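You operate a simulated robot arm through the tools that you are given. There is no shell and no other tool. Be economical: measure what you need, move in short steps, check, and stop when the job is done.

The job below is to be done with a simulated robot arm. You get a single attempt, and the scene is never put back.

## Task
Bring out the rack that the screen shows on hold and shelve it; load the waiting rack into that port.
Fine: its port button brings it out.

Only the result counts: the job must be done as asked and must still hold three seconds after the hand-in. Knocking over, shifting, dropping, spilling or breaking anything else fails it.

## Robot
A 7-joint arm with a two-finger parallel gripper on a trunk, on a base that drives. Base frame: it is fixed to the floor where the robot stands at the start and does not move with it; the origin is under the middle of the robot, x ahead of it, y to its left, z up. Lengths are in mm, angles in degrees, forces in N, time in s.
With the tool pointing down near the work surface it reaches from about 300 to 740 mm from the robot's upright axis, wherever it stands. Its first joint turns from -115.0 to 115.0 degrees. Places, roughly: hopper chute lever [1600, 800, 1000]; hopper prime button [1500, 700, 1000]; screen clamp lever [600, 800, 1600]; sorter door lock [600, -400, 1600]; sorter emergency stop [700, 600, 1100]; sorter end door knob [1200, 700, 1400]; sorter enter button [700, 900, 1300]; sorter page knob [600, 900, 1100]; sorter plan knob [700, 800, 1100]; sorter power switch [500, -900, 900]; sorter recap switch [700, 700, 1100]; sorter reset button [700, 900, 1300]; sorter start button [700, 900, 1500]; sorter stop button [700, 900, 1400]; top of the sorter shelf [400, -600, 800]. Payload 3.91 kg.
The tool frame sits at the grasp point between the pads (the TCP): z along the fingers, y along the line on which they close. The tips reach 30 mm beyond it. The gripper opens to 110 mm. The fingers are 20 mm wide and 10 mm thick; the gripper's body (48 by 112 mm) begins 55 mm behind the TCP.
Orientation is that of the tool frame in the base frame, as [roll, pitch, yaw] about the fixed x, y, z axes, in that order (R = Rz(yaw) Ry(pitch) Rx(roll)). With the fingers straight down and closing along the base's y, the tool's x points along the base's -x, its y along +y and its z along -z.

## Interface
- The arm moves only by the tool send_rows. Its argument "increments" is a list of rows, each a list of 6 numbers: the shift along the tool's x, y, z in units of 40 mm (1.0 is 40 mm), then the turn, a rotation vector about the tool's x, y, z in units of 4 degrees (1.0 is 4 degrees). In form: [[dx, dy, dz, rx, ry, rz], ...]. A call has 1 to 12 rows; each row shifts and turns the commanded pose from where the row before left it, along the tool's axes as they then stand. "grip" is the opening, from 0 (shut) to 1 (fully open), set as the call begins (left out, the last holds). A call with a number of a shift or a turn outside -1 to 1 is refused whole. Each row takes 0.2 s and may step no farther than 50 mm and 8.6 degrees from the row before; otherwise, or with a gripper value out of range, the whole call is refused. A pose out of reach is approached as far as the arm can. The call stops where the force on the tool passes 90 N (or 10 N more than at its start, if that is more) or the arm is blocked; 0.2 s more then pass. The fingers move at their own pace (about 108 mm/s each) and stop on an object; they squeeze with about 31 N. The grip force told is the motor's: it shows also when the fingers shut on nothing. Time passes only in rows, and 0.2 s behind the last, so rows that do not move let the fingers close. The reply holds the time, the measured pose of the TCP, the force on the tool along the base axes, the opening and the grip force, in the units named above and with some noise, with the torque about the TCP (base axes, N m) and any sound that the robot's microphone picked up, and new pictures: "show" is both (left out), scene, wrist or none.
- Cameras (640 x 400 px; columns grow to the right, rows downward): "scene" is now at [2.3, 102.7, 1671.2]; the picture's right is [-0.64, -0.77, 0.00], its down [-0.61, 0.51, -0.61] and it looks along [0.47, -0.39, -0.79] (base axes); focal length 287 px, centre (320, 200). "wrist" rides on the gripper at [72, 17, -103] in the tool frame; the picture's right is [-0.23, 0.97, 0.00], its down [-0.76, -0.18, -0.62] and it looks along [-0.61, -0.14, 0.78] (tool axes); focal length 222 px, centre (320, 200). There is no depth. A picture from a camera that has moved, and an enlarged one, comes with that camera's place and axes in the base frame and with its lens. The place of the scene camera against the robot may be out by one fixed shift of up to 25 mm in any direction.
- lift_body(by): slides the trunk up (or, below 0, down) by that many mm; the arm and the scene camera ride with it, the base frame stays. It gives what a move gives, with no picture.
- base_move(legs): drives the robot by 1 to 6 legs, each [ahead, turn to the left] in mm and degrees, along the robot's own axes; the way and the turn of a leg run together, so that a leg with both is an arc; at most 1500 mm and 180 degrees a leg. The arm and the cameras ride along, it lands a little off, and it stops where it bumps. It gives what a move gives, and a new picture of the scene camera.
- aim_head(pan, tilt): turns the head with the scene camera to pan (to the left, within 155 degrees either way) and tilt (down, from -29 to 69), counted from straight ahead of the robot. It gives what a move gives, and a new picture of the scene camera.
- close_up(camera, box): a new picture of the part [left, top, right, bottom] of that camera's present view, enlarged. No time passes.
- hand_in(): hands the job in; it is judged then, once.

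Go step by step. Nothing tells you exact positions but the pictures and the camera data: compare them with the known pose of the tool, close in by small moves and look again before you grip or let go. The budget is 120 turns and 260 pictures, counting those below and the enlarged ones. Unless the task says otherwise, let go and move clear before handing in, and close with one line.

The tools are called after ">>>" as name(argument=value, ...) on one line, values as JSON. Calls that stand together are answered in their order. send_rows: Moves the arm, as the interface text tells. Its arguments: {"type":"object","properties":{"increments":{"type":"array","items":{"type":"array","items":{"type":"number"}}},"grip":{"type":"number"},"show":{"type":"string","enum":["both","scene","wrist","none"]}},"required":["increments"]} The other tools are called the same way: lift_body (by) slides the trunk up or down; base_move (legs) drives the base; aim_head (pan, tilt) turns the head that bears the scene camera; close_up (camera, box) takes an enlarged picture of a part of a camera's view; hand_in () hands the job in.

At the start:

```text
time_s: 0.0
eef_pos: [525.7, -140.4, 1145.2]
orientation: [-180.0, -0.1, 179.9]
wrist_force: [0.6, -0.5, 0.1]
moment: [0.0, -0.02, 0.02]
grip_width: 109.8
grasp_force: 0.1
trunk travel left (down, up): [-775.0, 215.0]
robot x, y, heading: [-1.2, -1.8, -0.1]
head pan, tilt: [-40.0, 52.3]
```

scene: 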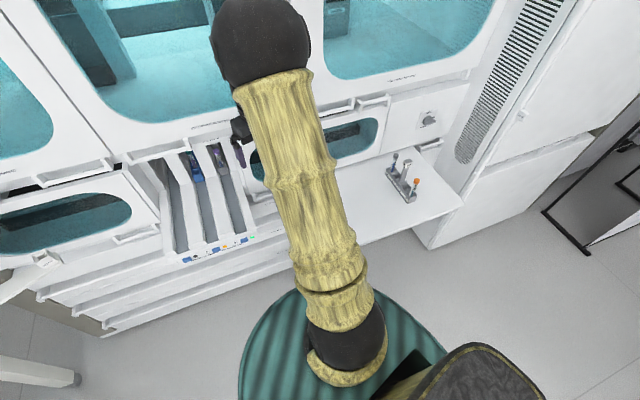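
wrist: 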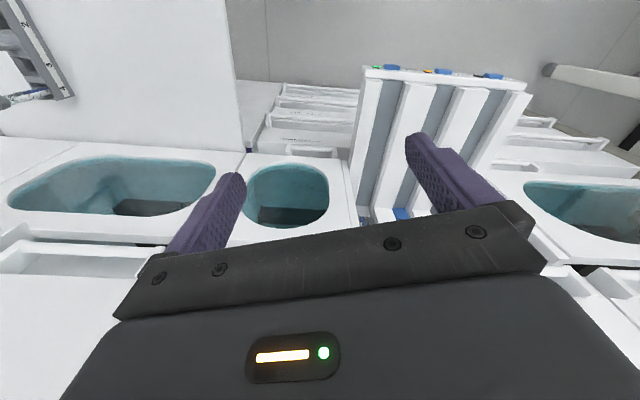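

I see a sorter with three port lanes ahead, and a shelf to the right holding a small rack with tubes. I'll enlarge the ports and the shelf next, then look for the screen on the left.

>>> close_up(camera="scene", box=[120, 100, 280, 280])

>>> close_up(camera="scene", box=[320, 90, 480, 250])

>>> aim_head(pan=50, tilt=5)

```text
2.22 times, centred on (200, 190) of scene
camera zoom: at [2.3, 102.7, 1671.2], right [-0.64, -0.77, 0.0], down [-0.61, 0.51, -0.61], along [0.47, -0.39, -0.79], focal length 638 px, centre (587, 222)
```

zoom: 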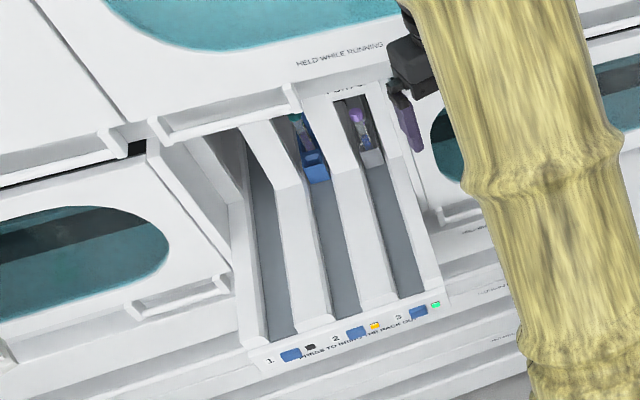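

```text
2.50 times, centred on (400, 170) of scene
camera zoom: at [2.3, 102.7, 1671.2], right [-0.64, -0.77, 0.0], down [-0.61, 0.51, -0.61], along [0.47, -0.39, -0.79], focal length 717 px, centre (120, 275)
```

zoom: 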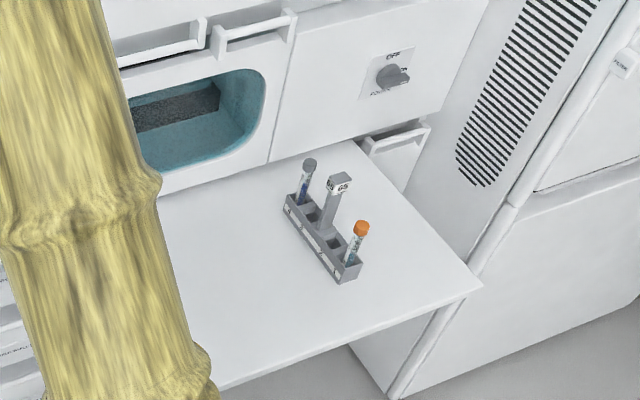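

```text
time_s: 1.6
eef_pos: [524.1, -140.4, 1146.4]
orientation: [180.0, 0.0, -180.0]
wrist_force: [-0.1, -0.3, 0.7]
moment: [-0.02, 0.01, -0.01]
grip_width: 109.7
grasp_force: 0.1
trunk travel left (down, up): [-775.0, 215.0]
robot x, y, heading: [-1.0, -2.1, -0.1]
head pan, tilt: [50.0, 5.0]
camera scene: at [4.1, 221.1, 1744.2], right [0.77, -0.64, 0.0], down [-0.06, -0.07, -1.0], along [0.64, 0.76, -0.09], focal length 287 px, centre (320, 200)
```

scene: 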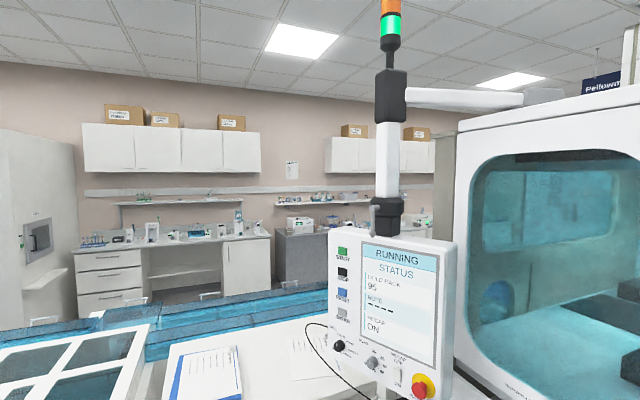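

>>> close_up(camera="scene", box=[320, 225, 460, 400])

>>> close_up(camera="scene", box=[355, 240, 440, 340])

>>> aim_head(pan=-15, tilt=55)

```text
2.29 times, centred on (390, 312) of scene
camera zoom: at [4.1, 221.1, 1744.2], right [0.77, -0.64, 0.0], down [-0.06, -0.07, -1.0], along [0.64, 0.76, -0.09], focal length 656 px, centre (160, -57)
```

zoom: 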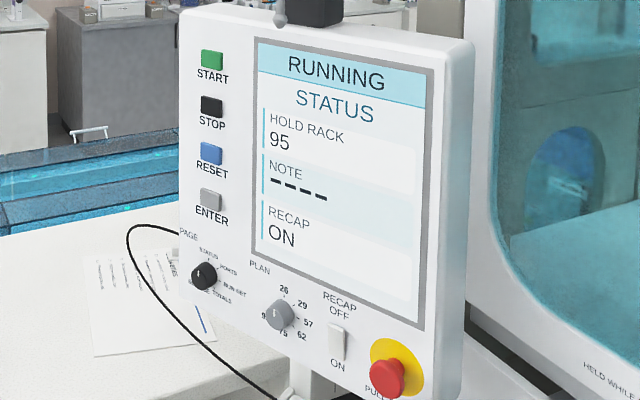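

```text
4.00 times, centred on (398, 290) of scene
camera zoom: at [4.1, 221.1, 1744.2], right [0.77, -0.64, 0.0], down [-0.06, -0.07, -1.0], along [0.64, 0.76, -0.09], focal length 1147 px, centre (10, -160)
```

zoom: 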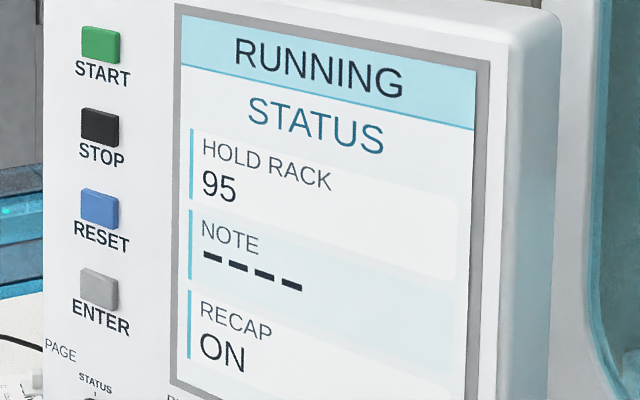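

```text
time_s: 3.0
eef_pos: [525.0, -140.0, 1146.2]
orientation: [-180.0, 0.0, 180.0]
wrist_force: [0.4, 0.3, -0.9]
moment: [-0.04, -0.02, 0.02]
grip_width: 110.0
grasp_force: 0.1
trunk travel left (down, up): [-775.0, 215.0]
robot x, y, heading: [1.2, 1.9, -0.1]
head pan, tilt: [-15.0, 55.0]
camera scene: at [14.7, 132.1, 1667.8], right [-0.26, -0.97, 0.0], down [-0.79, 0.21, -0.57], along [0.55, -0.15, -0.82], focal length 287 px, centre (320, 200)
```

scene: 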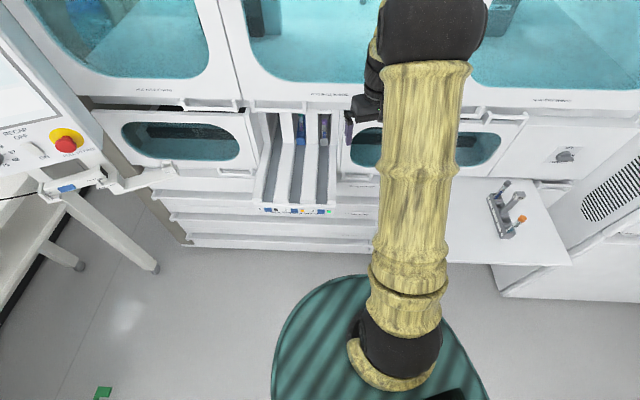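

The screen says hold rack 95. Now I'll look for the numbers on the racks in the ports.

>>> close_up(camera="scene", box=[250, 100, 350, 225])

>>> close_up(camera="scene", box=[280, 105, 340, 150])

>>> close_up(camera="scene", box=[470, 165, 550, 250])

>>> close_up(camera="wrist", box=[340, 55, 540, 235])

```text
3.20 times, centred on (300, 162) of scene
camera zoom: at [14.7, 132.1, 1667.8], right [-0.26, -0.97, 0.0], down [-0.79, 0.21, -0.57], along [0.55, -0.15, -0.82], focal length 918 px, centre (384, 320)
```

zoom: 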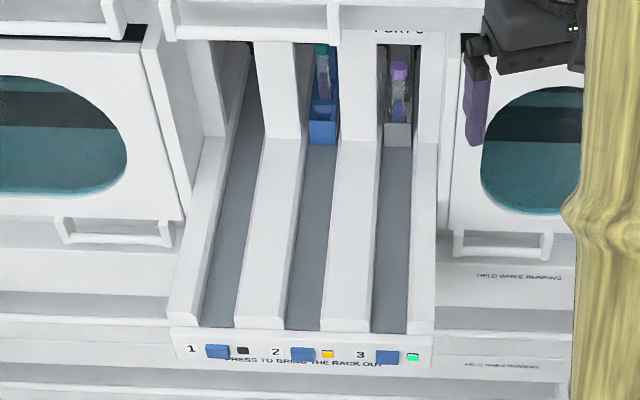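

```text
8.89 times, centred on (310, 128) of scene
camera zoom: at [14.7, 132.1, 1667.8], right [-0.26, -0.97, 0.0], down [-0.79, 0.21, -0.57], along [0.55, -0.15, -0.82], focal length 2550 px, centre (409, 844)
```

zoom: 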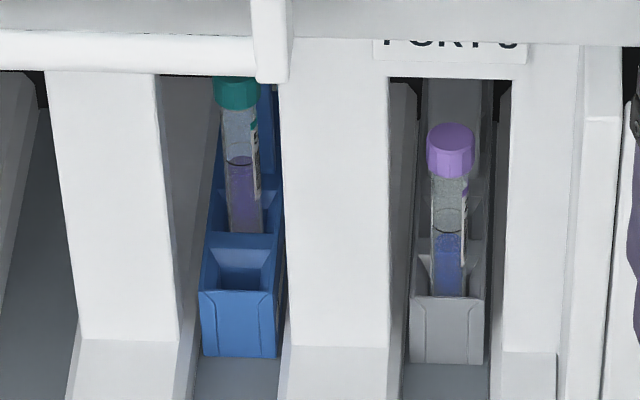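

```text
4.71 times, centred on (510, 208) of scene
camera zoom: at [14.7, 132.1, 1667.8], right [-0.26, -0.97, 0.0], down [-0.79, 0.21, -0.57], along [0.55, -0.15, -0.82], focal length 1350 px, centre (-574, 165)
```

zoom: 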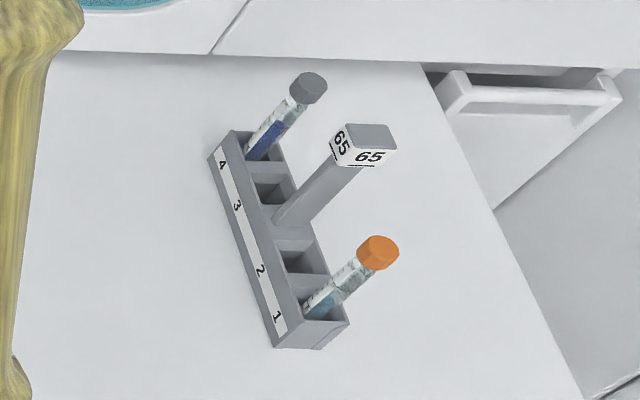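

```text
2.22 times, centred on (440, 145) of wrist
camera zoom: at [452.1, -123.7, 1248.4], right [0.23, 0.97, 0.0], down [0.76, -0.18, 0.62], along [0.61, -0.14, -0.78], focal length 494 px, centre (53, 322)
```

zoom: 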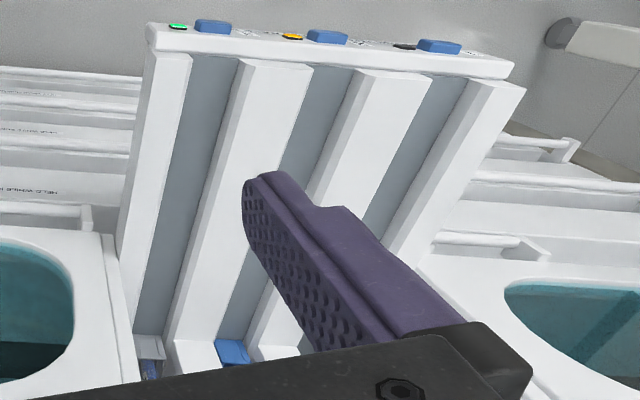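

The waiting rack is 65, on the shelf. I can't read the rack numbers in the ports from this high, so I'll check that the floor behind me is clear before backing off and lowering.

>>> aim_head(pan=150, tilt=40)

>>> aim_head(pan=-150, tilt=40)

```text
time_s: 5.5
eef_pos: [524.6, -140.1, 1145.8]
orientation: [-180.0, 0.0, 180.0]
wrist_force: [-0.1, -0.1, -0.2]
moment: [0.01, 0.0, 0.01]
grip_width: 109.9
grasp_force: 0.0
trunk travel left (down, up): [-775.0, 215.0]
robot x, y, heading: [2.2, -0.7, -0.3]
head pan, tilt: [150.0, 40.0]
camera scene: at [-128.6, 193.3, 1688.5], right [0.5, 0.87, 0.0], down [0.56, -0.32, -0.77], along [-0.66, 0.38, -0.64], focal length 287 px, centre (320, 200)
```

scene: 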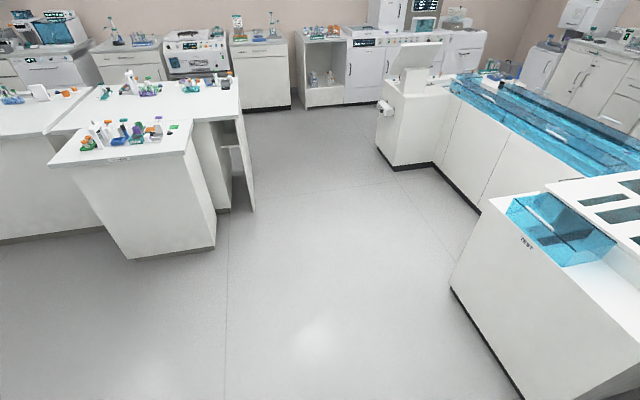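

```text
time_s: 9.6
eef_pos: [525.0, -139.9, 1146.1]
orientation: [179.9, 0.0, -179.9]
wrist_force: [0.3, 0.0, -0.9]
moment: [0.03, 0.0, -0.03]
grip_width: 110.1
grasp_force: 0.1
trunk travel left (down, up): [-775.0, 215.0]
robot x, y, heading: [0.0, -0.0, 0.1]
head pan, tilt: [-150.0, 40.0]
camera scene: at [-128.6, 108.2, 1688.5], right [-0.5, 0.87, 0.0], down [0.56, 0.32, -0.77], along [-0.66, -0.38, -0.64], focal length 287 px, centre (320, 200)
```

scene: 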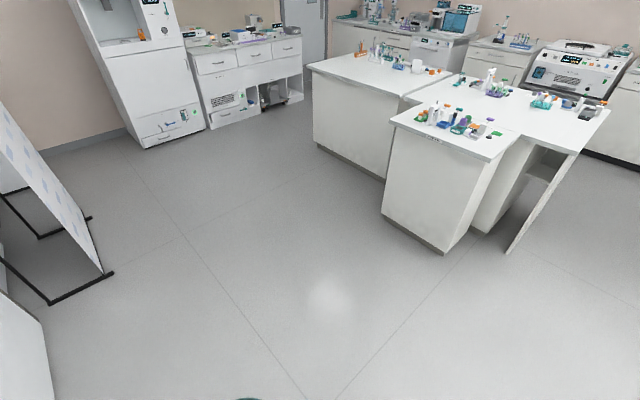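

The floor behind is clear. I'll back off, lower the trunk, and look into the ports.

>>> base_move(legs=[[-450, 0]])

>>> lift_body(by=-400)

>>> aim_head(pan=-8, tilt=22)

```text
time_s: 12.7
eef_pos: [83.0, -138.0, 1147.5]
orientation: [180.0, -0.1, -179.5]
wrist_force: [-0.1, -0.2, -0.5]
moment: [-0.01, -0.04, 0.0]
grip_width: 110.2
grasp_force: 0.0
trunk travel left (down, up): [-775.0, 215.0]
robot x, y, heading: [-443.5, 1.0, 0.4]
head pan, tilt: [-150.0, 40.0]
camera scene: at [-572.4, 105.4, 1688.4], right [-0.51, 0.86, 0.0], down [0.55, 0.33, -0.77], along [-0.66, -0.39, -0.64], focal length 287 px, centre (320, 200)
```

scene: 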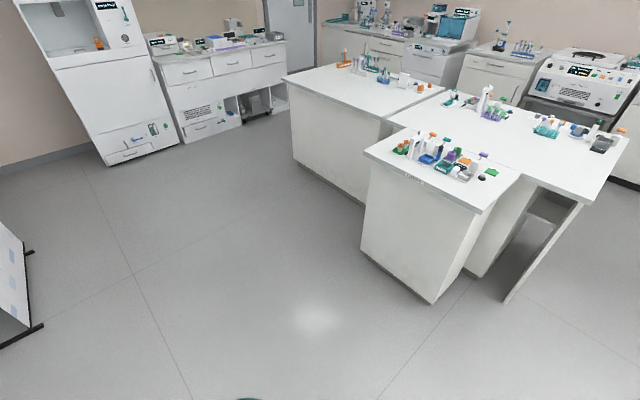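

```text
time_s: 16.5
eef_pos: [84.5, -138.4, 745.2]
orientation: [179.9, 0.1, -179.4]
wrist_force: [-1.0, 0.4, 0.3]
moment: [-0.02, 0.01, 0.0]
grip_width: 110.1
grasp_force: 0.0
trunk travel left (down, up): [-375.0, 615.0]
robot x, y, heading: [-443.3, -3.2, 0.5]
head pan, tilt: [-150.0, 40.0]
```

```text
time_s: 18.8
eef_pos: [82.6, -138.1, 746.7]
orientation: [179.9, 0.0, -179.5]
wrist_force: [0.4, 0.0, 0.8]
moment: [0.01, 0.0, -0.01]
grip_width: 110.2
grasp_force: 0.1
trunk travel left (down, up): [-375.0, 615.0]
robot x, y, heading: [-439.9, -2.2, 0.6]
head pan, tilt: [-8.0, 22.0]
camera scene: at [-406.5, 136.3, 1316.6], right [-0.13, -0.99, 0.0], down [-0.37, 0.05, -0.93], along [0.92, -0.12, -0.37], focal length 287 px, centre (320, 200)
```

scene: 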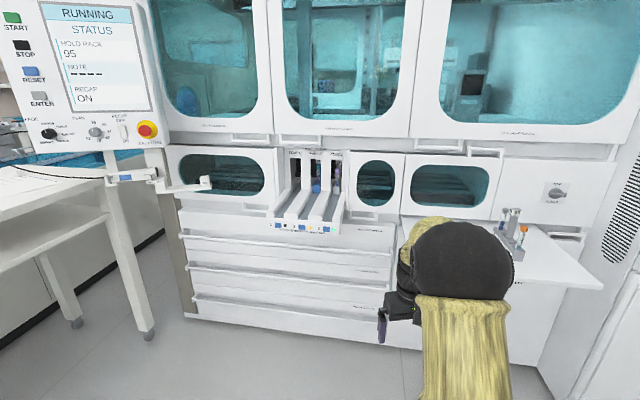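

>>> close_up(camera="scene", box=[265, 140, 350, 235])

>>> close_up(camera="scene", box=[285, 145, 347, 195])

>>> close_up(camera="scene", box=[485, 200, 545, 255])

>>> close_up(camera="scene", box=[10, 100, 170, 150])

```text
4.21 times, centred on (308, 188) of scene
camera zoom: at [-406.5, 136.3, 1316.6], right [-0.13, -0.99, 0.0], down [-0.37, 0.05, -0.93], along [0.92, -0.12, -0.37], focal length 1208 px, centre (373, 253)
```

zoom: 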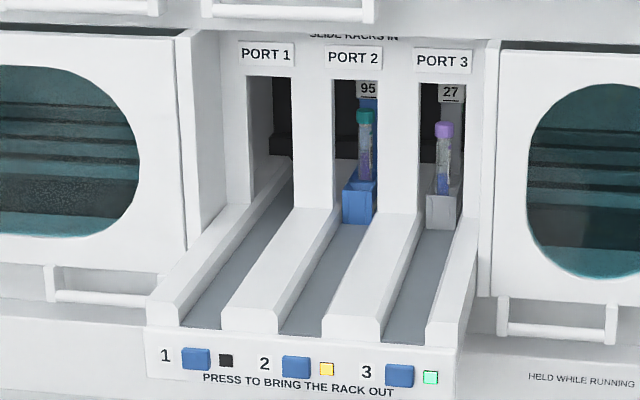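

```text
8.00 times, centred on (316, 170) of scene
camera zoom: at [-406.5, 136.3, 1316.6], right [-0.13, -0.99, 0.0], down [-0.37, 0.05, -0.93], along [0.92, -0.12, -0.37], focal length 2295 px, centre (352, 440)
```

zoom: 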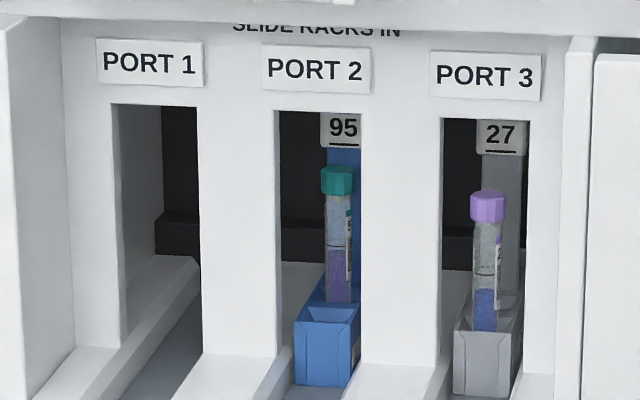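

```text
7.27 times, centred on (515, 228) of scene
camera zoom: at [-406.5, 136.3, 1316.6], right [-0.13, -0.99, 0.0], down [-0.37, 0.05, -0.93], along [0.92, -0.12, -0.37], focal length 2086 px, centre (-1098, 0)
```

zoom: 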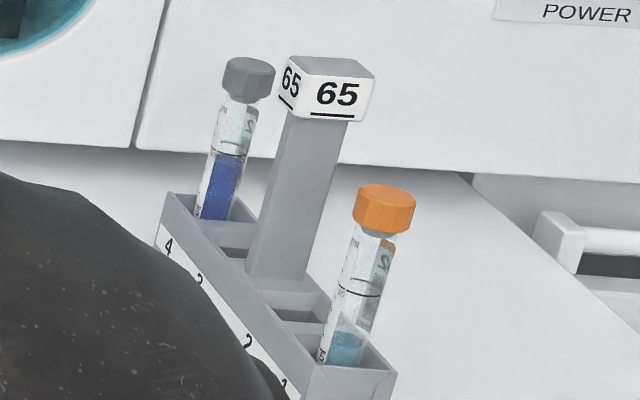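

```text
4.00 times, centred on (90, 125) of scene
camera zoom: at [-406.5, 136.3, 1316.6], right [-0.13, -0.99, 0.0], down [-0.37, 0.05, -0.93], along [0.92, -0.12, -0.37], focal length 1147 px, centre (1240, 500)
```

zoom: 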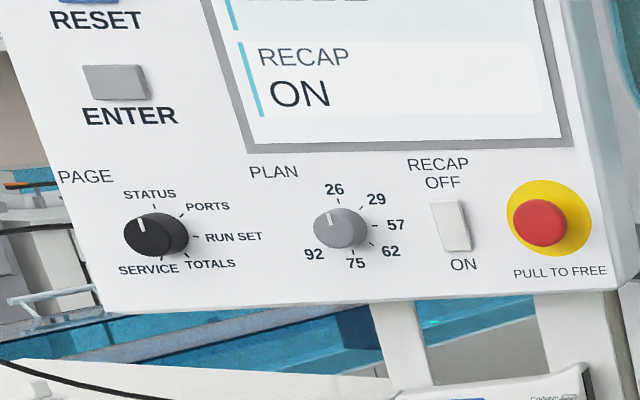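

Rack 95 (blue) is in port 2 with the amber light, and rack 27 in port 3 must stay. The port 2 button is at about (575, 78, 809), and the sorter is turned about -17° from my frame. I'll raise the trunk and drive to a spot near (50, -200), heading -17°, which should reach both the lanes and the shelf.

>>> lift_body(by=400)

>>> base_move(legs=[[0, -22.5], [530, 0], [0, 5]])

>>> aim_head(pan=5, tilt=52)

```text
time_s: 22.6
eef_pos: [83.6, -137.5, 1145.6]
orientation: [179.9, -0.1, -179.5]
wrist_force: [-0.1, 0.9, -0.1]
moment: [-0.01, 0.02, 0.01]
grip_width: 109.9
grasp_force: 0.0
trunk travel left (down, up): [-775.0, 215.0]
robot x, y, heading: [-439.5, -2.4, 0.5]
head pan, tilt: [-8.0, 22.0]
```

```text
time_s: 28.4
eef_pos: [525.9, -481.4, 1146.4]
orientation: [180.0, 0.1, 163.7]
wrist_force: [1.0, -0.6, 0.3]
moment: [-0.02, -0.05, -0.02]
grip_width: 109.9
grasp_force: 0.0
trunk travel left (down, up): [-775.0, 215.0]
robot x, y, heading: [63.8, -199.2, -15.8]
head pan, tilt: [-8.0, 22.0]
camera scene: at [135.2, -77.5, 1716.6], right [-0.41, -0.91, 0.0], down [-0.34, 0.15, -0.93], along [0.85, -0.38, -0.37], focal length 287 px, centre (320, 200)
```

scene: 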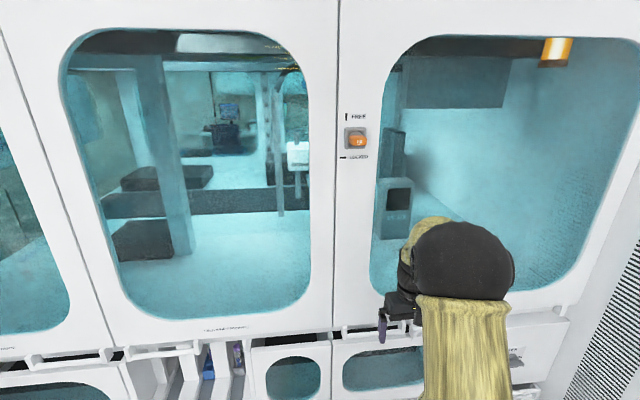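

```text
time_s: 29.3
eef_pos: [525.2, -482.6, 1146.5]
orientation: [180.0, 0.1, 163.7]
wrist_force: [0.5, -1.0, -0.1]
moment: [0.0, 0.03, 0.0]
grip_width: 110.0
grasp_force: 0.1
trunk travel left (down, up): [-775.0, 215.0]
robot x, y, heading: [57.5, -202.1, -15.8]
head pan, tilt: [5.0, 52.0]
camera scene: at [124.2, -54.2, 1671.7], right [-0.19, -0.98, 0.0], down [-0.77, 0.15, -0.62], along [0.6, -0.12, -0.79], focal length 287 px, centre (320, 200)
```

scene: 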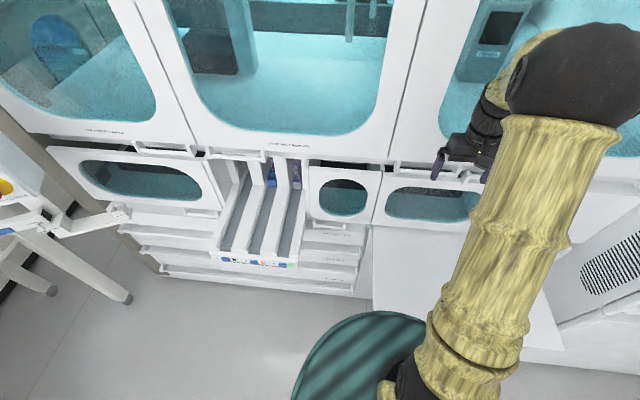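

I'm in place near (58, -202) and the tool is nearly aligned with the sorter. I'll check the tray from here, then swing the closed gripper left to a point in front of and above button 2.

>>> close_up(camera="scene", box=[200, 150, 320, 280])

>>> send_rows(increments=[[0.4, 1, 0, 0, 0, 0], [0.4, 1, 0, 0, 0, 0], [0.4, 1, 0, 0, 0, 0], [0.4, 1, 0, 0, 0, 0], [0.4, 1, 0, 0, 0, 0], [0.4, 1, 0, 0, 0, 0], [0.4, 1, 0, 0, 0, 0], [0.4, 1, 0, 0, 0, 0], [0.4, 1, 0, 0, 0, 0], [0.4, 1, 0, 0, 0, 0], [0.5, 1, 0, 0, 0, 0], [0.5, 1, 0, 0, 0, 0]], grip=0, show="none")

>>> send_rows(increments=[[0, 1, 0, 0, -1, 0], [0, 0.8, 0, 0, -1, 0], [0, 0, 0, 0, -1, 0], [0, 0, 0, 0, -1, 0], [0, 0, 0, 0, -1, 0], [0, 0, 0, 0, -1, 0], [0, 0, 0, 0, -1, 0], [0, 0, 0, 0, -1, 0], [0, 0, 0, 0, -1, 0], [0, 0, 0, 0, -1, 0]], show="scene")

```text
3.08 times, centred on (260, 215) of scene
camera zoom: at [124.2, -54.2, 1671.7], right [-0.19, -0.98, 0.0], down [-0.77, 0.15, -0.62], along [0.6, -0.12, -0.79], focal length 883 px, centre (505, 154)
```

zoom: 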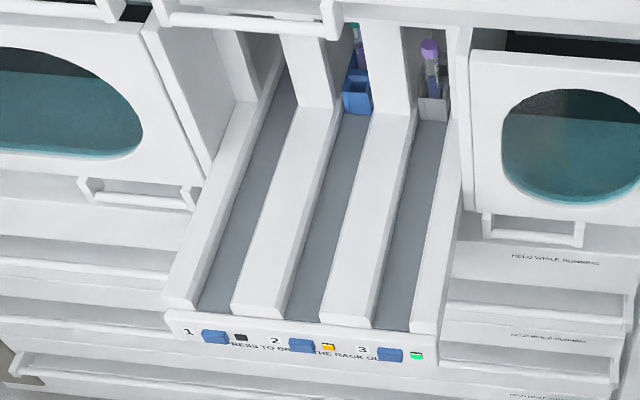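

```text
time_s: 31.9
eef_pos: [469.4, 34.7, 1146.8]
orientation: [-179.9, 0.0, 163.7]
wrist_force: [-1.4, -0.2, 0.2]
moment: [-0.03, 0.02, -0.04]
grip_width: 0.0
grasp_force: 31.1
trunk travel left (down, up): [-775.0, 215.0]
robot x, y, heading: [61.5, -201.1, -15.9]
head pan, tilt: [5.0, 52.0]
```

```text
time_s: 34.1
eef_pos: [486.8, 103.7, 1146.8]
orientation: [180.0, 40.1, 163.7]
wrist_force: [-0.5, -0.3, -0.1]
moment: [-0.02, -0.02, -0.01]
grip_width: 0.0
grasp_force: 30.5
trunk travel left (down, up): [-775.0, 215.0]
robot x, y, heading: [60.3, -199.3, -16.0]
head pan, tilt: [5.0, 52.0]
camera scene: at [123.7, -53.5, 1671.6], right [-0.19, -0.98, 0.0], down [-0.77, 0.15, -0.62], along [0.6, -0.12, -0.79], focal length 287 px, centre (320, 200)
```

scene: 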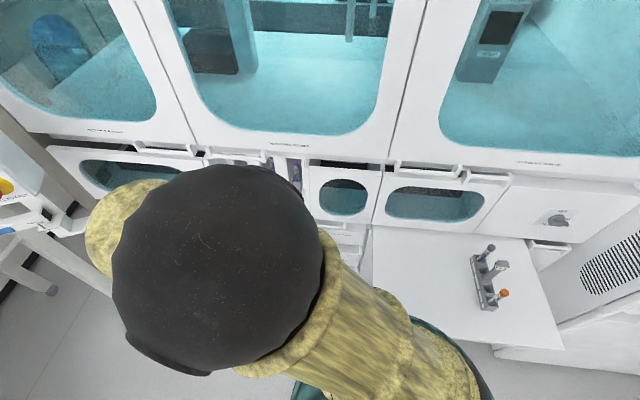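

Three views agree on button 2 at about (574, 79, 809). I'll finish tilting the tool forward, then lower the trunk so the fingertips come in front of the button.

>>> send_rows(increments=[[0, 0, 0, 0, -1, 0], [0, 0, 0, 0, -1, 0], [0, 0, 0, 0, -1, 0], [0, 0, 0, 0, -1, 0], [0, 0, 0, 0, -1, 0], [0, 0, 0, 0, -1, 0], [0, 0, 0, 0, -1, 0], [0, 0, 0, 0, -1, 0]], show="none")

>>> lift_body(by=-315)

>>> send_rows(increments=[[0, 0, 0, 0, 0, 0]], show="both")

```text
time_s: 35.9
eef_pos: [488.4, 104.0, 1146.2]
orientation: [179.7, 72.0, 163.4]
wrist_force: [0.2, 0.1, 0.8]
moment: [0.0, -0.01, 0.0]
grip_width: 0.0
grasp_force: 30.7
trunk travel left (down, up): [-775.0, 215.0]
robot x, y, heading: [61.8, -200.0, -16.1]
head pan, tilt: [5.0, 52.0]
```

```text
time_s: 39.0
eef_pos: [488.5, 104.8, 832.3]
orientation: [179.9, 72.1, 163.7]
wrist_force: [-0.2, 0.1, 0.5]
moment: [-0.01, 0.04, 0.01]
grip_width: 0.0
grasp_force: 30.9
trunk travel left (down, up): [-460.0, 530.0]
robot x, y, heading: [59.3, -203.1, -16.1]
head pan, tilt: [5.0, 52.0]
```

```text
time_s: 39.5
eef_pos: [488.3, 104.2, 831.3]
orientation: [180.0, 72.0, 163.7]
wrist_force: [0.6, -0.2, -0.5]
moment: [0.01, 0.01, 0.01]
grip_width: 0.0
grasp_force: 31.2
trunk travel left (down, up): [-460.0, 530.0]
robot x, y, heading: [60.3, -197.3, -16.0]
head pan, tilt: [5.0, 52.0]
camera scene: at [124.0, -53.9, 1356.6], right [-0.19, -0.98, 0.0], down [-0.77, 0.15, -0.62], along [0.6, -0.12, -0.79], focal length 287 px, centre (320, 200)
camera wrist: at [376.3, 153.5, 793.5], right [0.34, 0.92, 0.22], down [-0.39, -0.07, 0.92], along [0.85, -0.4, 0.34], focal length 222 px, centre (320, 200)
```

scene: 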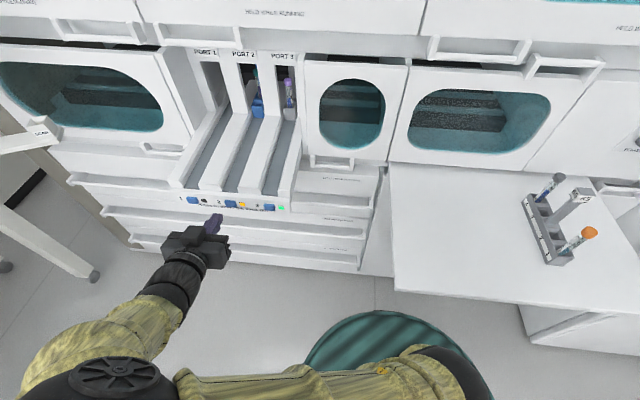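
wrist: 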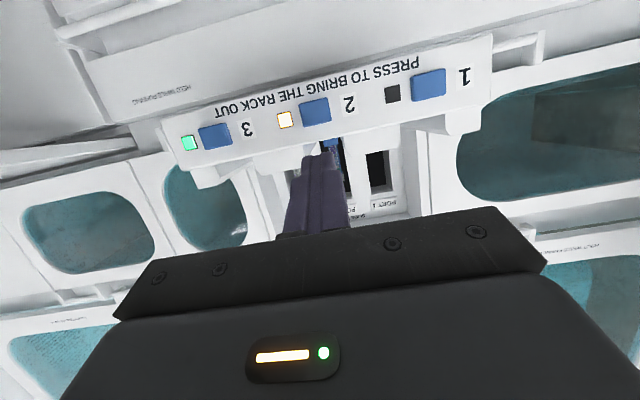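

In the wrist view the fingertips sit slightly above and left of button 2. Combining this with the scene view puts the button nearer (570, 74, 787). I'll lower 35 mm, advance 40 mm and look again.

>>> send_rows(increments=[[0.42, -0.13, 0.135, 0, 0, 0], [0.42, 0, 0.135, 0, 0, 0], [-0.155, 0, 0.475, 0, 0, 0], [-0.155, 0, 0.475, 0, 0, 0], [0, 0, 0, 0, 0, 0]], show="both")

>>> close_up(camera="scene", box=[160, 160, 300, 260])

```text
time_s: 40.6
eef_pos: [526.3, 86.6, 797.6]
orientation: [180.0, 72.0, 163.8]
wrist_force: [0.4, 0.7, -0.1]
moment: [-0.05, 0.05, 0.01]
grip_width: 0.0
grasp_force: 30.4
trunk travel left (down, up): [-460.0, 530.0]
robot x, y, heading: [62.0, -197.7, -15.9]
head pan, tilt: [5.0, 52.0]
camera scene: at [124.3, -53.9, 1356.6], right [-0.19, -0.98, 0.0], down [-0.77, 0.15, -0.62], along [0.6, -0.12, -0.79], focal length 287 px, centre (320, 200)
camera wrist: at [415.1, 136.1, 758.7], right [0.34, 0.92, 0.22], down [-0.39, -0.07, 0.92], along [0.85, -0.4, 0.34], focal length 222 px, centre (320, 200)
```

scene: 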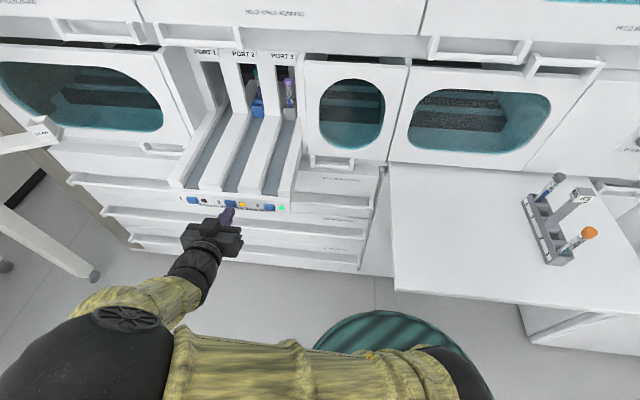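
wrist: 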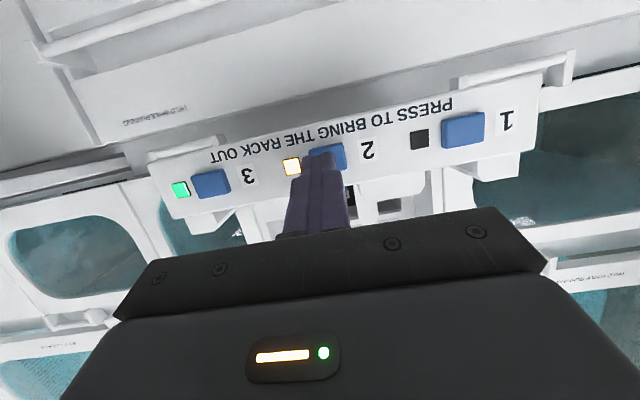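

```text
4.00 times, centred on (230, 210) of scene
camera zoom: at [124.3, -53.9, 1356.6], right [-0.19, -0.98, 0.0], down [-0.77, 0.15, -0.62], along [0.6, -0.12, -0.79], focal length 1147 px, centre (680, 160)
```

zoom: 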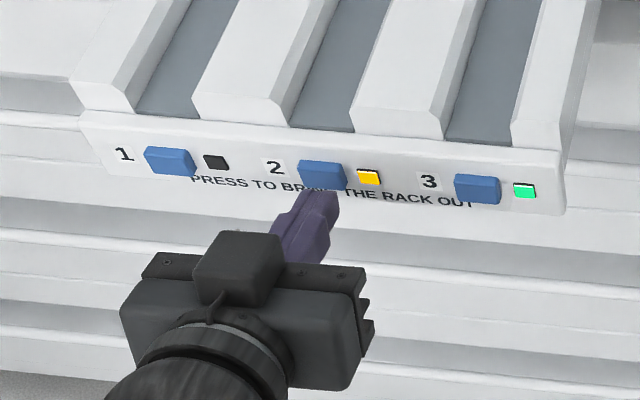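

The tip is lined up with button 2. I'll push forward in small steps.

>>> send_rows(increments=[[-0.046, 0, 0.14, 0, 0, 0], [-0.046, 0, 0.14, 0, 0, 0], [-0.046, 0, 0.14, 0, 0, 0], [0, 0, 0, 0, 0, 0]], show="both")

```text
time_s: 41.6
eef_pos: [540.4, 82.4, 797.1]
orientation: [-180.0, 72.0, 163.8]
wrist_force: [-11.5, 0.5, 2.0]
moment: [-0.05, -0.06, -0.12]
grip_width: 0.0
grasp_force: 30.7
trunk travel left (down, up): [-460.0, 530.0]
robot x, y, heading: [60.4, -199.0, -16.3]
head pan, tilt: [5.0, 52.0]
heard: click
camera scene: at [122.6, -53.9, 1356.7], right [-0.19, -0.98, 0.0], down [-0.77, 0.15, -0.62], along [0.6, -0.12, -0.79], focal length 287 px, centre (320, 200)
camera wrist: at [428.8, 131.9, 758.4], right [0.34, 0.92, 0.22], down [-0.39, -0.07, 0.92], along [0.85, -0.4, 0.34], focal length 222 px, centre (320, 200)
```

scene: 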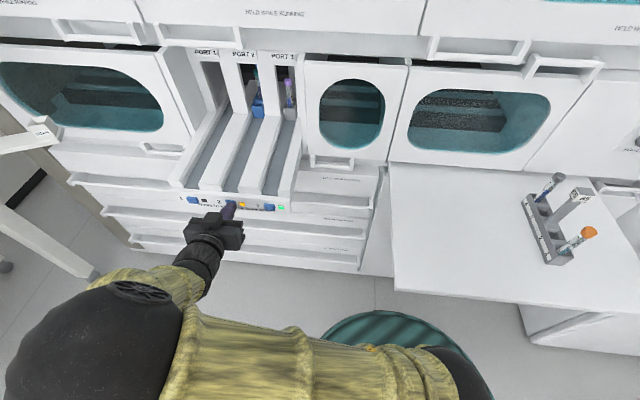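
wrist: 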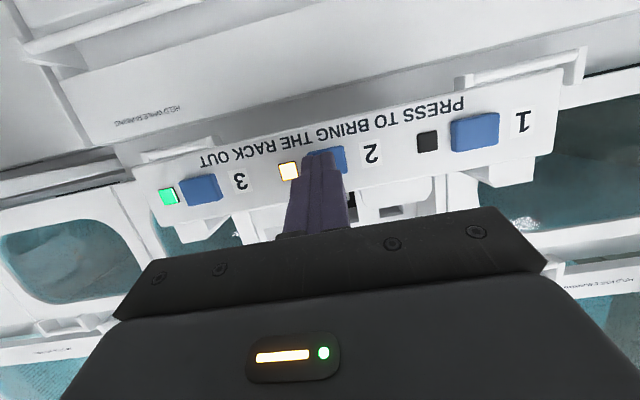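

A click was heard. I'll withdraw and watch the rack.

>>> send_rows(increments=[[0.155, 0, -0.475, 0, 0, 0], [0.31, 0, -0.95, 0, 0, 0], [0.31, 0, -0.95, 0, 0, 0], [0, 0, 0, 0, 0, 0]], show="scene")

>>> send_rows(increments=[[0, 0, 0, 0, 0, 0], [0, 0, 0, 0, 0, 0], [0, 0, 0, 0, 0, 0], [0, 0, 0, 0, 0, 0], [0, 0, 0, 0, 0, 0], [0, 0, 0, 0, 0, 0], [0, 0, 0, 0, 0, 0], [0, 0, 0, 0, 0, 0]], show="scene")

```text
time_s: 42.6
eef_pos: [445.3, 112.0, 795.1]
orientation: [-179.9, 71.9, 163.6]
wrist_force: [-0.1, 0.5, -0.4]
moment: [0.02, -0.01, 0.02]
grip_width: 0.1
grasp_force: 30.7
trunk travel left (down, up): [-460.0, 530.0]
robot x, y, heading: [60.3, -204.0, -16.1]
head pan, tilt: [5.0, 52.0]
camera scene: at [123.8, -53.8, 1356.6], right [-0.19, -0.98, 0.0], down [-0.77, 0.15, -0.62], along [0.6, -0.12, -0.79], focal length 287 px, centre (320, 200)
```

scene: 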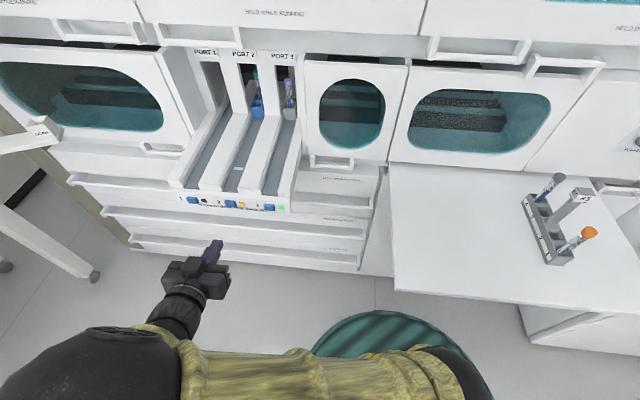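

```text
time_s: 44.5
eef_pos: [446.2, 112.2, 794.6]
orientation: [-179.9, 72.0, 163.8]
wrist_force: [-0.3, 0.2, -0.7]
moment: [-0.04, -0.01, -0.02]
grip_width: 0.0
grasp_force: 31.0
trunk travel left (down, up): [-460.0, 530.0]
robot x, y, heading: [63.8, -198.4, -16.0]
head pan, tilt: [5.0, 52.0]
camera scene: at [124.0, -53.9, 1356.6], right [-0.19, -0.98, 0.0], down [-0.77, 0.15, -0.62], along [0.6, -0.12, -0.79], focal length 287 px, centre (320, 200)
```

scene: 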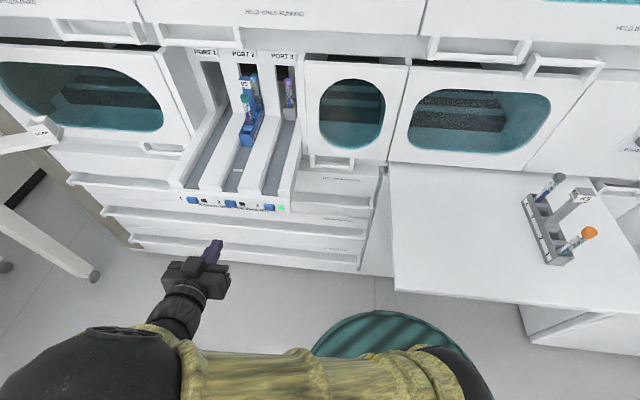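

Rack 95 is sliding out by itself. I'll raise the trunk and turn the tool back to pointing down while it comes.

>>> lift_body(by=290)

>>> send_rows(increments=[[0, 0, 0, 0, 1, 0], [0, 0, 0, 0, 1, 0], [0, 0, 0, 0, 1, 0], [0, 0, 0, 0, 1, 0], [0, 0, 0, 0, 1, 0], [0, 0, 0, 0, 1, 0], [0, 0, 0, 0, 1, 0], [0, 0, 0, 0, 1, 0], [0, 0, 0, 0, 1, 0]], grip=0.6, show="none")

>>> send_rows(increments=[[0, 0, 0, 0, 1, 0], [0, 0, 0, 0, 1, 0], [0, 0, 0, 0, 1, 0], [0, 0, 0, 0, 1, 0], [0, 0, 0, 0, 1, 0], [0, 0, 0, 0, 1, 0], [0, 0, 0, 0, 1, 0], [0, 0, 0, 0, 1, 0], [0, 0, 0, 0, 1, 0]], grip=0.6, show="both")

```text
time_s: 47.4
eef_pos: [444.0, 112.8, 1084.8]
orientation: [-179.8, 72.1, 163.8]
wrist_force: [-0.4, 0.7, 0.2]
moment: [-0.02, 0.03, -0.01]
grip_width: 0.1
grasp_force: 31.2
trunk travel left (down, up): [-750.0, 240.0]
robot x, y, heading: [60.2, -200.9, -16.1]
head pan, tilt: [5.0, 52.0]
```

```text
time_s: 49.4
eef_pos: [445.3, 114.1, 1085.0]
orientation: [-180.0, 35.9, 163.9]
wrist_force: [0.0, -0.5, -0.3]
moment: [0.0, 0.01, 0.04]
grip_width: 66.1
grasp_force: 0.1
trunk travel left (down, up): [-750.0, 240.0]
robot x, y, heading: [61.7, -198.9, -16.0]
head pan, tilt: [5.0, 52.0]
```

```text
time_s: 51.4
eef_pos: [446.3, 112.0, 1086.1]
orientation: [180.0, 0.0, 163.7]
wrist_force: [0.7, -0.2, -0.2]
moment: [0.03, 0.0, -0.03]
grip_width: 65.9
grasp_force: 0.1
trunk travel left (down, up): [-750.0, 240.0]
robot x, y, heading: [63.5, -200.3, -15.8]
head pan, tilt: [5.0, 52.0]
camera scene: at [124.5, -54.2, 1646.6], right [-0.19, -0.98, 0.0], down [-0.77, 0.15, -0.62], along [0.6, -0.12, -0.79], focal length 287 px, centre (320, 200)
camera wrist: at [380.8, 148.0, 1187.9], right [0.49, 0.87, 0.0], down [0.68, -0.38, 0.62], along [0.54, -0.31, -0.78], focal length 222 px, centre (320, 200)
```

scene: 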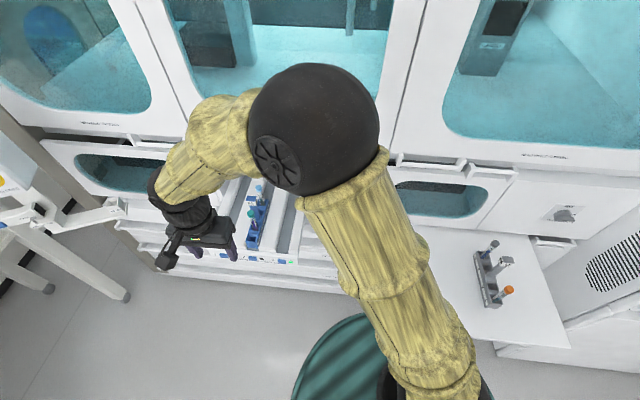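
wrist: 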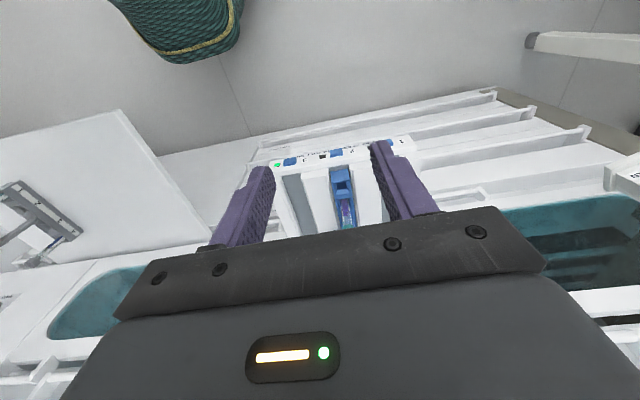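

>>> close_up(camera="scene", box=[220, 165, 320, 275])

>>> close_up(camera="wrist", box=[260, 120, 420, 240])

>>> close_up(camera="scene", box=[440, 220, 560, 340])

```text
3.64 times, centred on (270, 220) of scene
camera zoom: at [124.5, -54.2, 1646.6], right [-0.19, -0.98, 0.0], down [-0.77, 0.15, -0.62], along [0.6, -0.12, -0.79], focal length 1043 px, centre (502, 127)
```

zoom: 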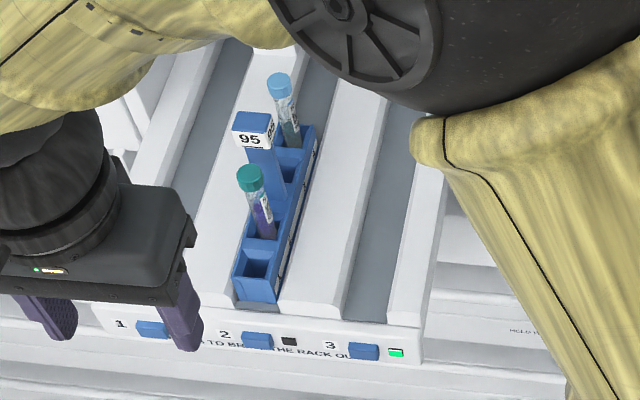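

```text
3.33 times, centred on (340, 180) of wrist
camera zoom: at [380.8, 148.0, 1187.9], right [0.49, 0.87, 0.0], down [0.68, -0.38, 0.62], along [0.54, -0.31, -0.78], focal length 740 px, centre (253, 267)
```

zoom: 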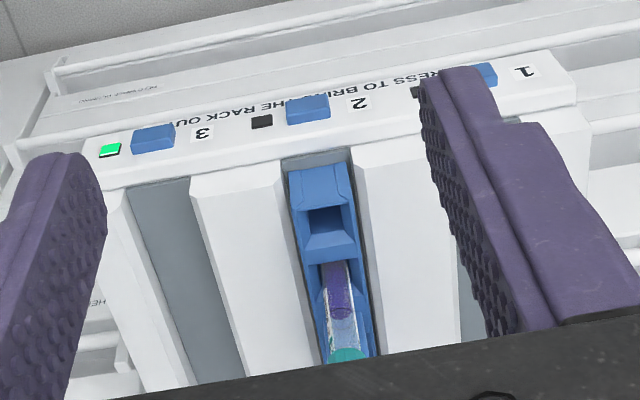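

```text
3.33 times, centred on (500, 280) of scene
camera zoom: at [124.5, -54.2, 1646.6], right [-0.19, -0.98, 0.0], down [-0.77, 0.15, -0.62], along [0.6, -0.12, -0.79], focal length 956 px, centre (-280, -67)
```

zoom: 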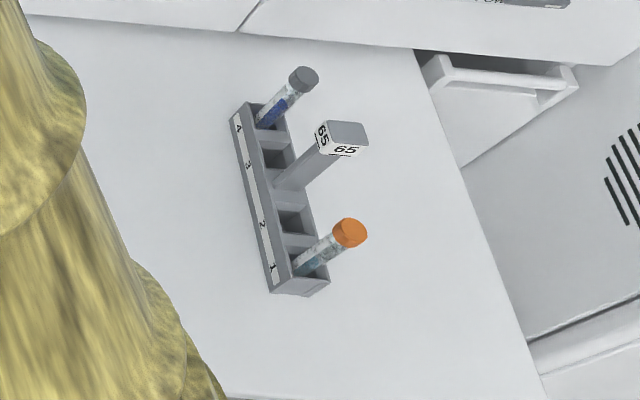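

Rack 95 is fully out and its light is off. I'll look at how the rack is oriented (number strip and end) so the waiting rack can go in the same way round.

>>> close_up(camera="scene", box=[245, 185, 315, 250])

>>> close_up(camera="scene", box=[465, 235, 525, 315])

```text
6.15 times, centred on (280, 218) of scene
camera zoom: at [124.5, -54.2, 1646.6], right [-0.19, -0.98, 0.0], down [-0.77, 0.15, -0.62], along [0.6, -0.12, -0.79], focal length 1765 px, centre (566, 92)
```

zoom: 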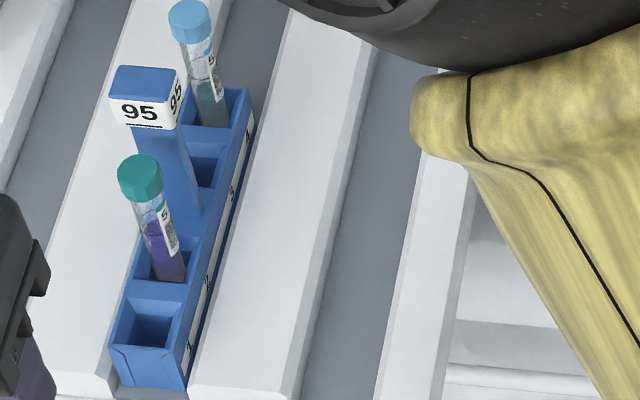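

```text
5.00 times, centred on (495, 275) of scene
camera zoom: at [124.5, -54.2, 1646.6], right [-0.19, -0.98, 0.0], down [-0.77, 0.15, -0.62], along [0.6, -0.12, -0.79], focal length 1434 px, centre (-555, -175)
```

zoom: 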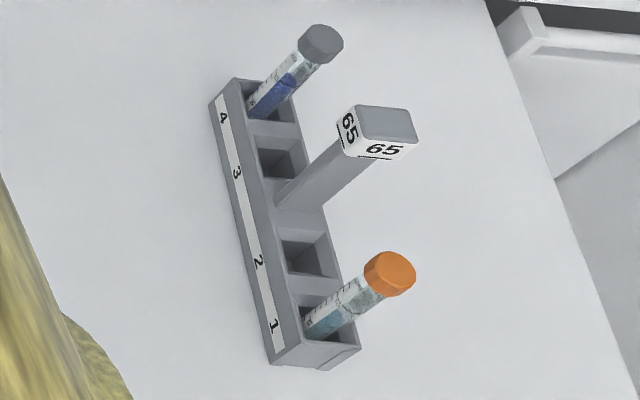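

I take rack 95's flag block to be at about (672, 31), with its top near z 955. I'll bring the open gripper over it in stages, staying high.

>>> send_rows(increments=[[-1, -0.06, 0, 0, 0, 0], [-1, -0.06, 0, 0, 0, 0], [-1, -0.06, 0, 0, 0, 0], [-1, -0.06, 0, 0, 0, 0], [-1, -0.06, 0, 0, 0, 0], [0, 0, 0, 0, 0, 0]], show="both")

```text
time_s: 52.8
eef_pos: [635.9, 45.1, 1087.4]
orientation: [-179.9, 0.0, 163.8]
wrist_force: [0.1, 0.3, 0.4]
moment: [-0.02, -0.03, 0.01]
grip_width: 65.9
grasp_force: 0.1
trunk travel left (down, up): [-750.0, 240.0]
robot x, y, heading: [59.6, -203.7, -16.1]
head pan, tilt: [5.0, 52.0]
camera scene: at [123.6, -53.9, 1646.7], right [-0.19, -0.98, 0.0], down [-0.77, 0.15, -0.62], along [0.6, -0.12, -0.79], focal length 287 px, centre (320, 200)
camera wrist: at [570.6, 82.0, 1188.7], right [0.49, 0.87, 0.0], down [0.68, -0.38, 0.62], along [0.54, -0.31, -0.78], focal length 222 px, centre (320, 200)
```

scene: 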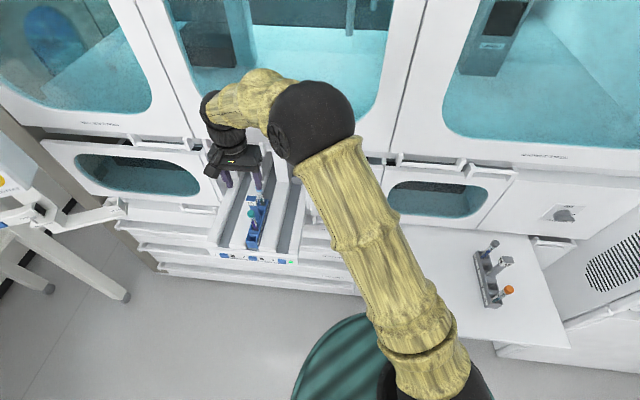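
wrist: 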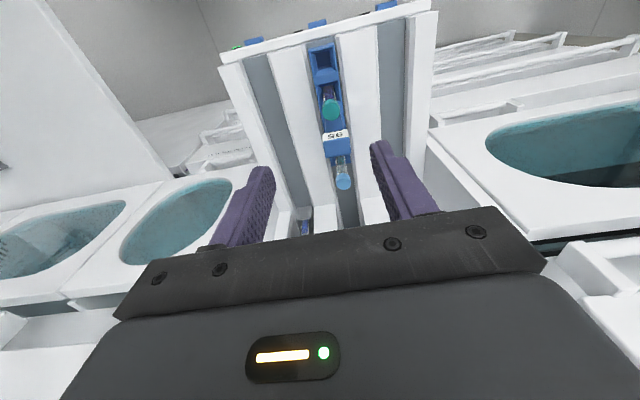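

The flag is at about (675, 44). I'll move over it and lower to about z 1040, then check.

>>> send_rows(increments=[[-0.48, 0.11, 0, 0, 0, 0], [-0.48, 0.11, 0, 0, 0, 0], [0, 0, 0.56, 0, 0, 0], [0, 0, 0.56, 0, 0, 0], [0, 0, 0, 0, 0, 0]], show="both")

>>> close_up(camera="scene", box=[200, 120, 320, 270])

```text
time_s: 54.0
eef_pos: [672.3, 43.9, 1042.4]
orientation: [-179.9, 0.0, 163.7]
wrist_force: [-1.4, -0.3, 0.1]
moment: [0.01, 0.01, 0.01]
grip_width: 65.9
grasp_force: 0.0
trunk travel left (down, up): [-750.0, 240.0]
robot x, y, heading: [59.5, -198.2, -16.0]
head pan, tilt: [5.0, 52.0]
camera scene: at [124.1, -54.0, 1646.6], right [-0.19, -0.98, 0.0], down [-0.77, 0.15, -0.62], along [0.6, -0.12, -0.79], focal length 287 px, centre (320, 200)
camera wrist: at [607.4, 80.6, 1144.3], right [0.49, 0.87, 0.0], down [0.68, -0.38, 0.62], along [0.54, -0.31, -0.78], focal length 222 px, centre (320, 200)
```

scene: 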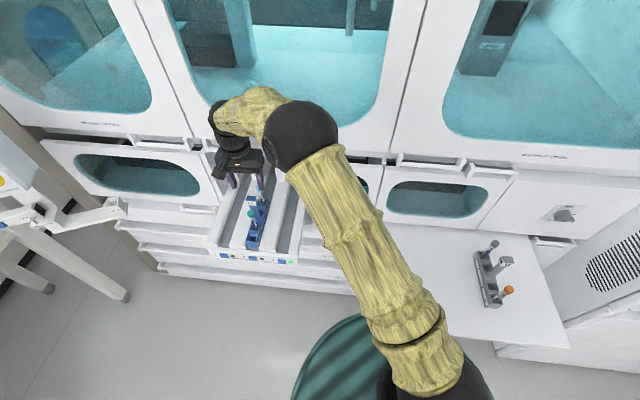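
wrist: 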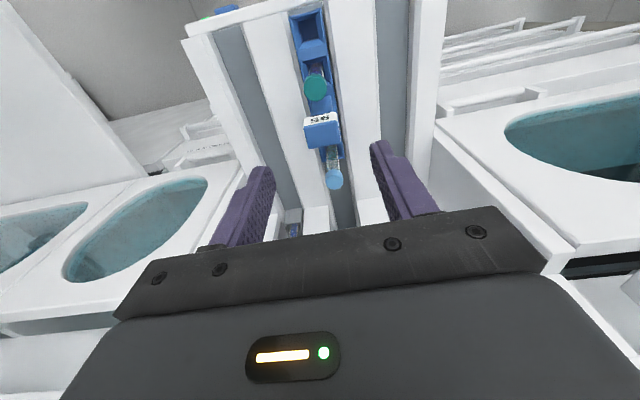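

```text
2.67 times, centred on (260, 195) of scene
camera zoom: at [124.1, -54.0, 1646.6], right [-0.19, -0.98, 0.0], down [-0.77, 0.15, -0.62], along [0.6, -0.12, -0.79], focal length 765 px, centre (480, 213)
```

zoom: 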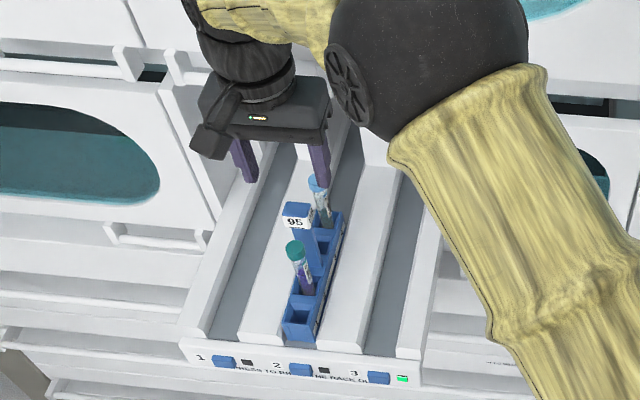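

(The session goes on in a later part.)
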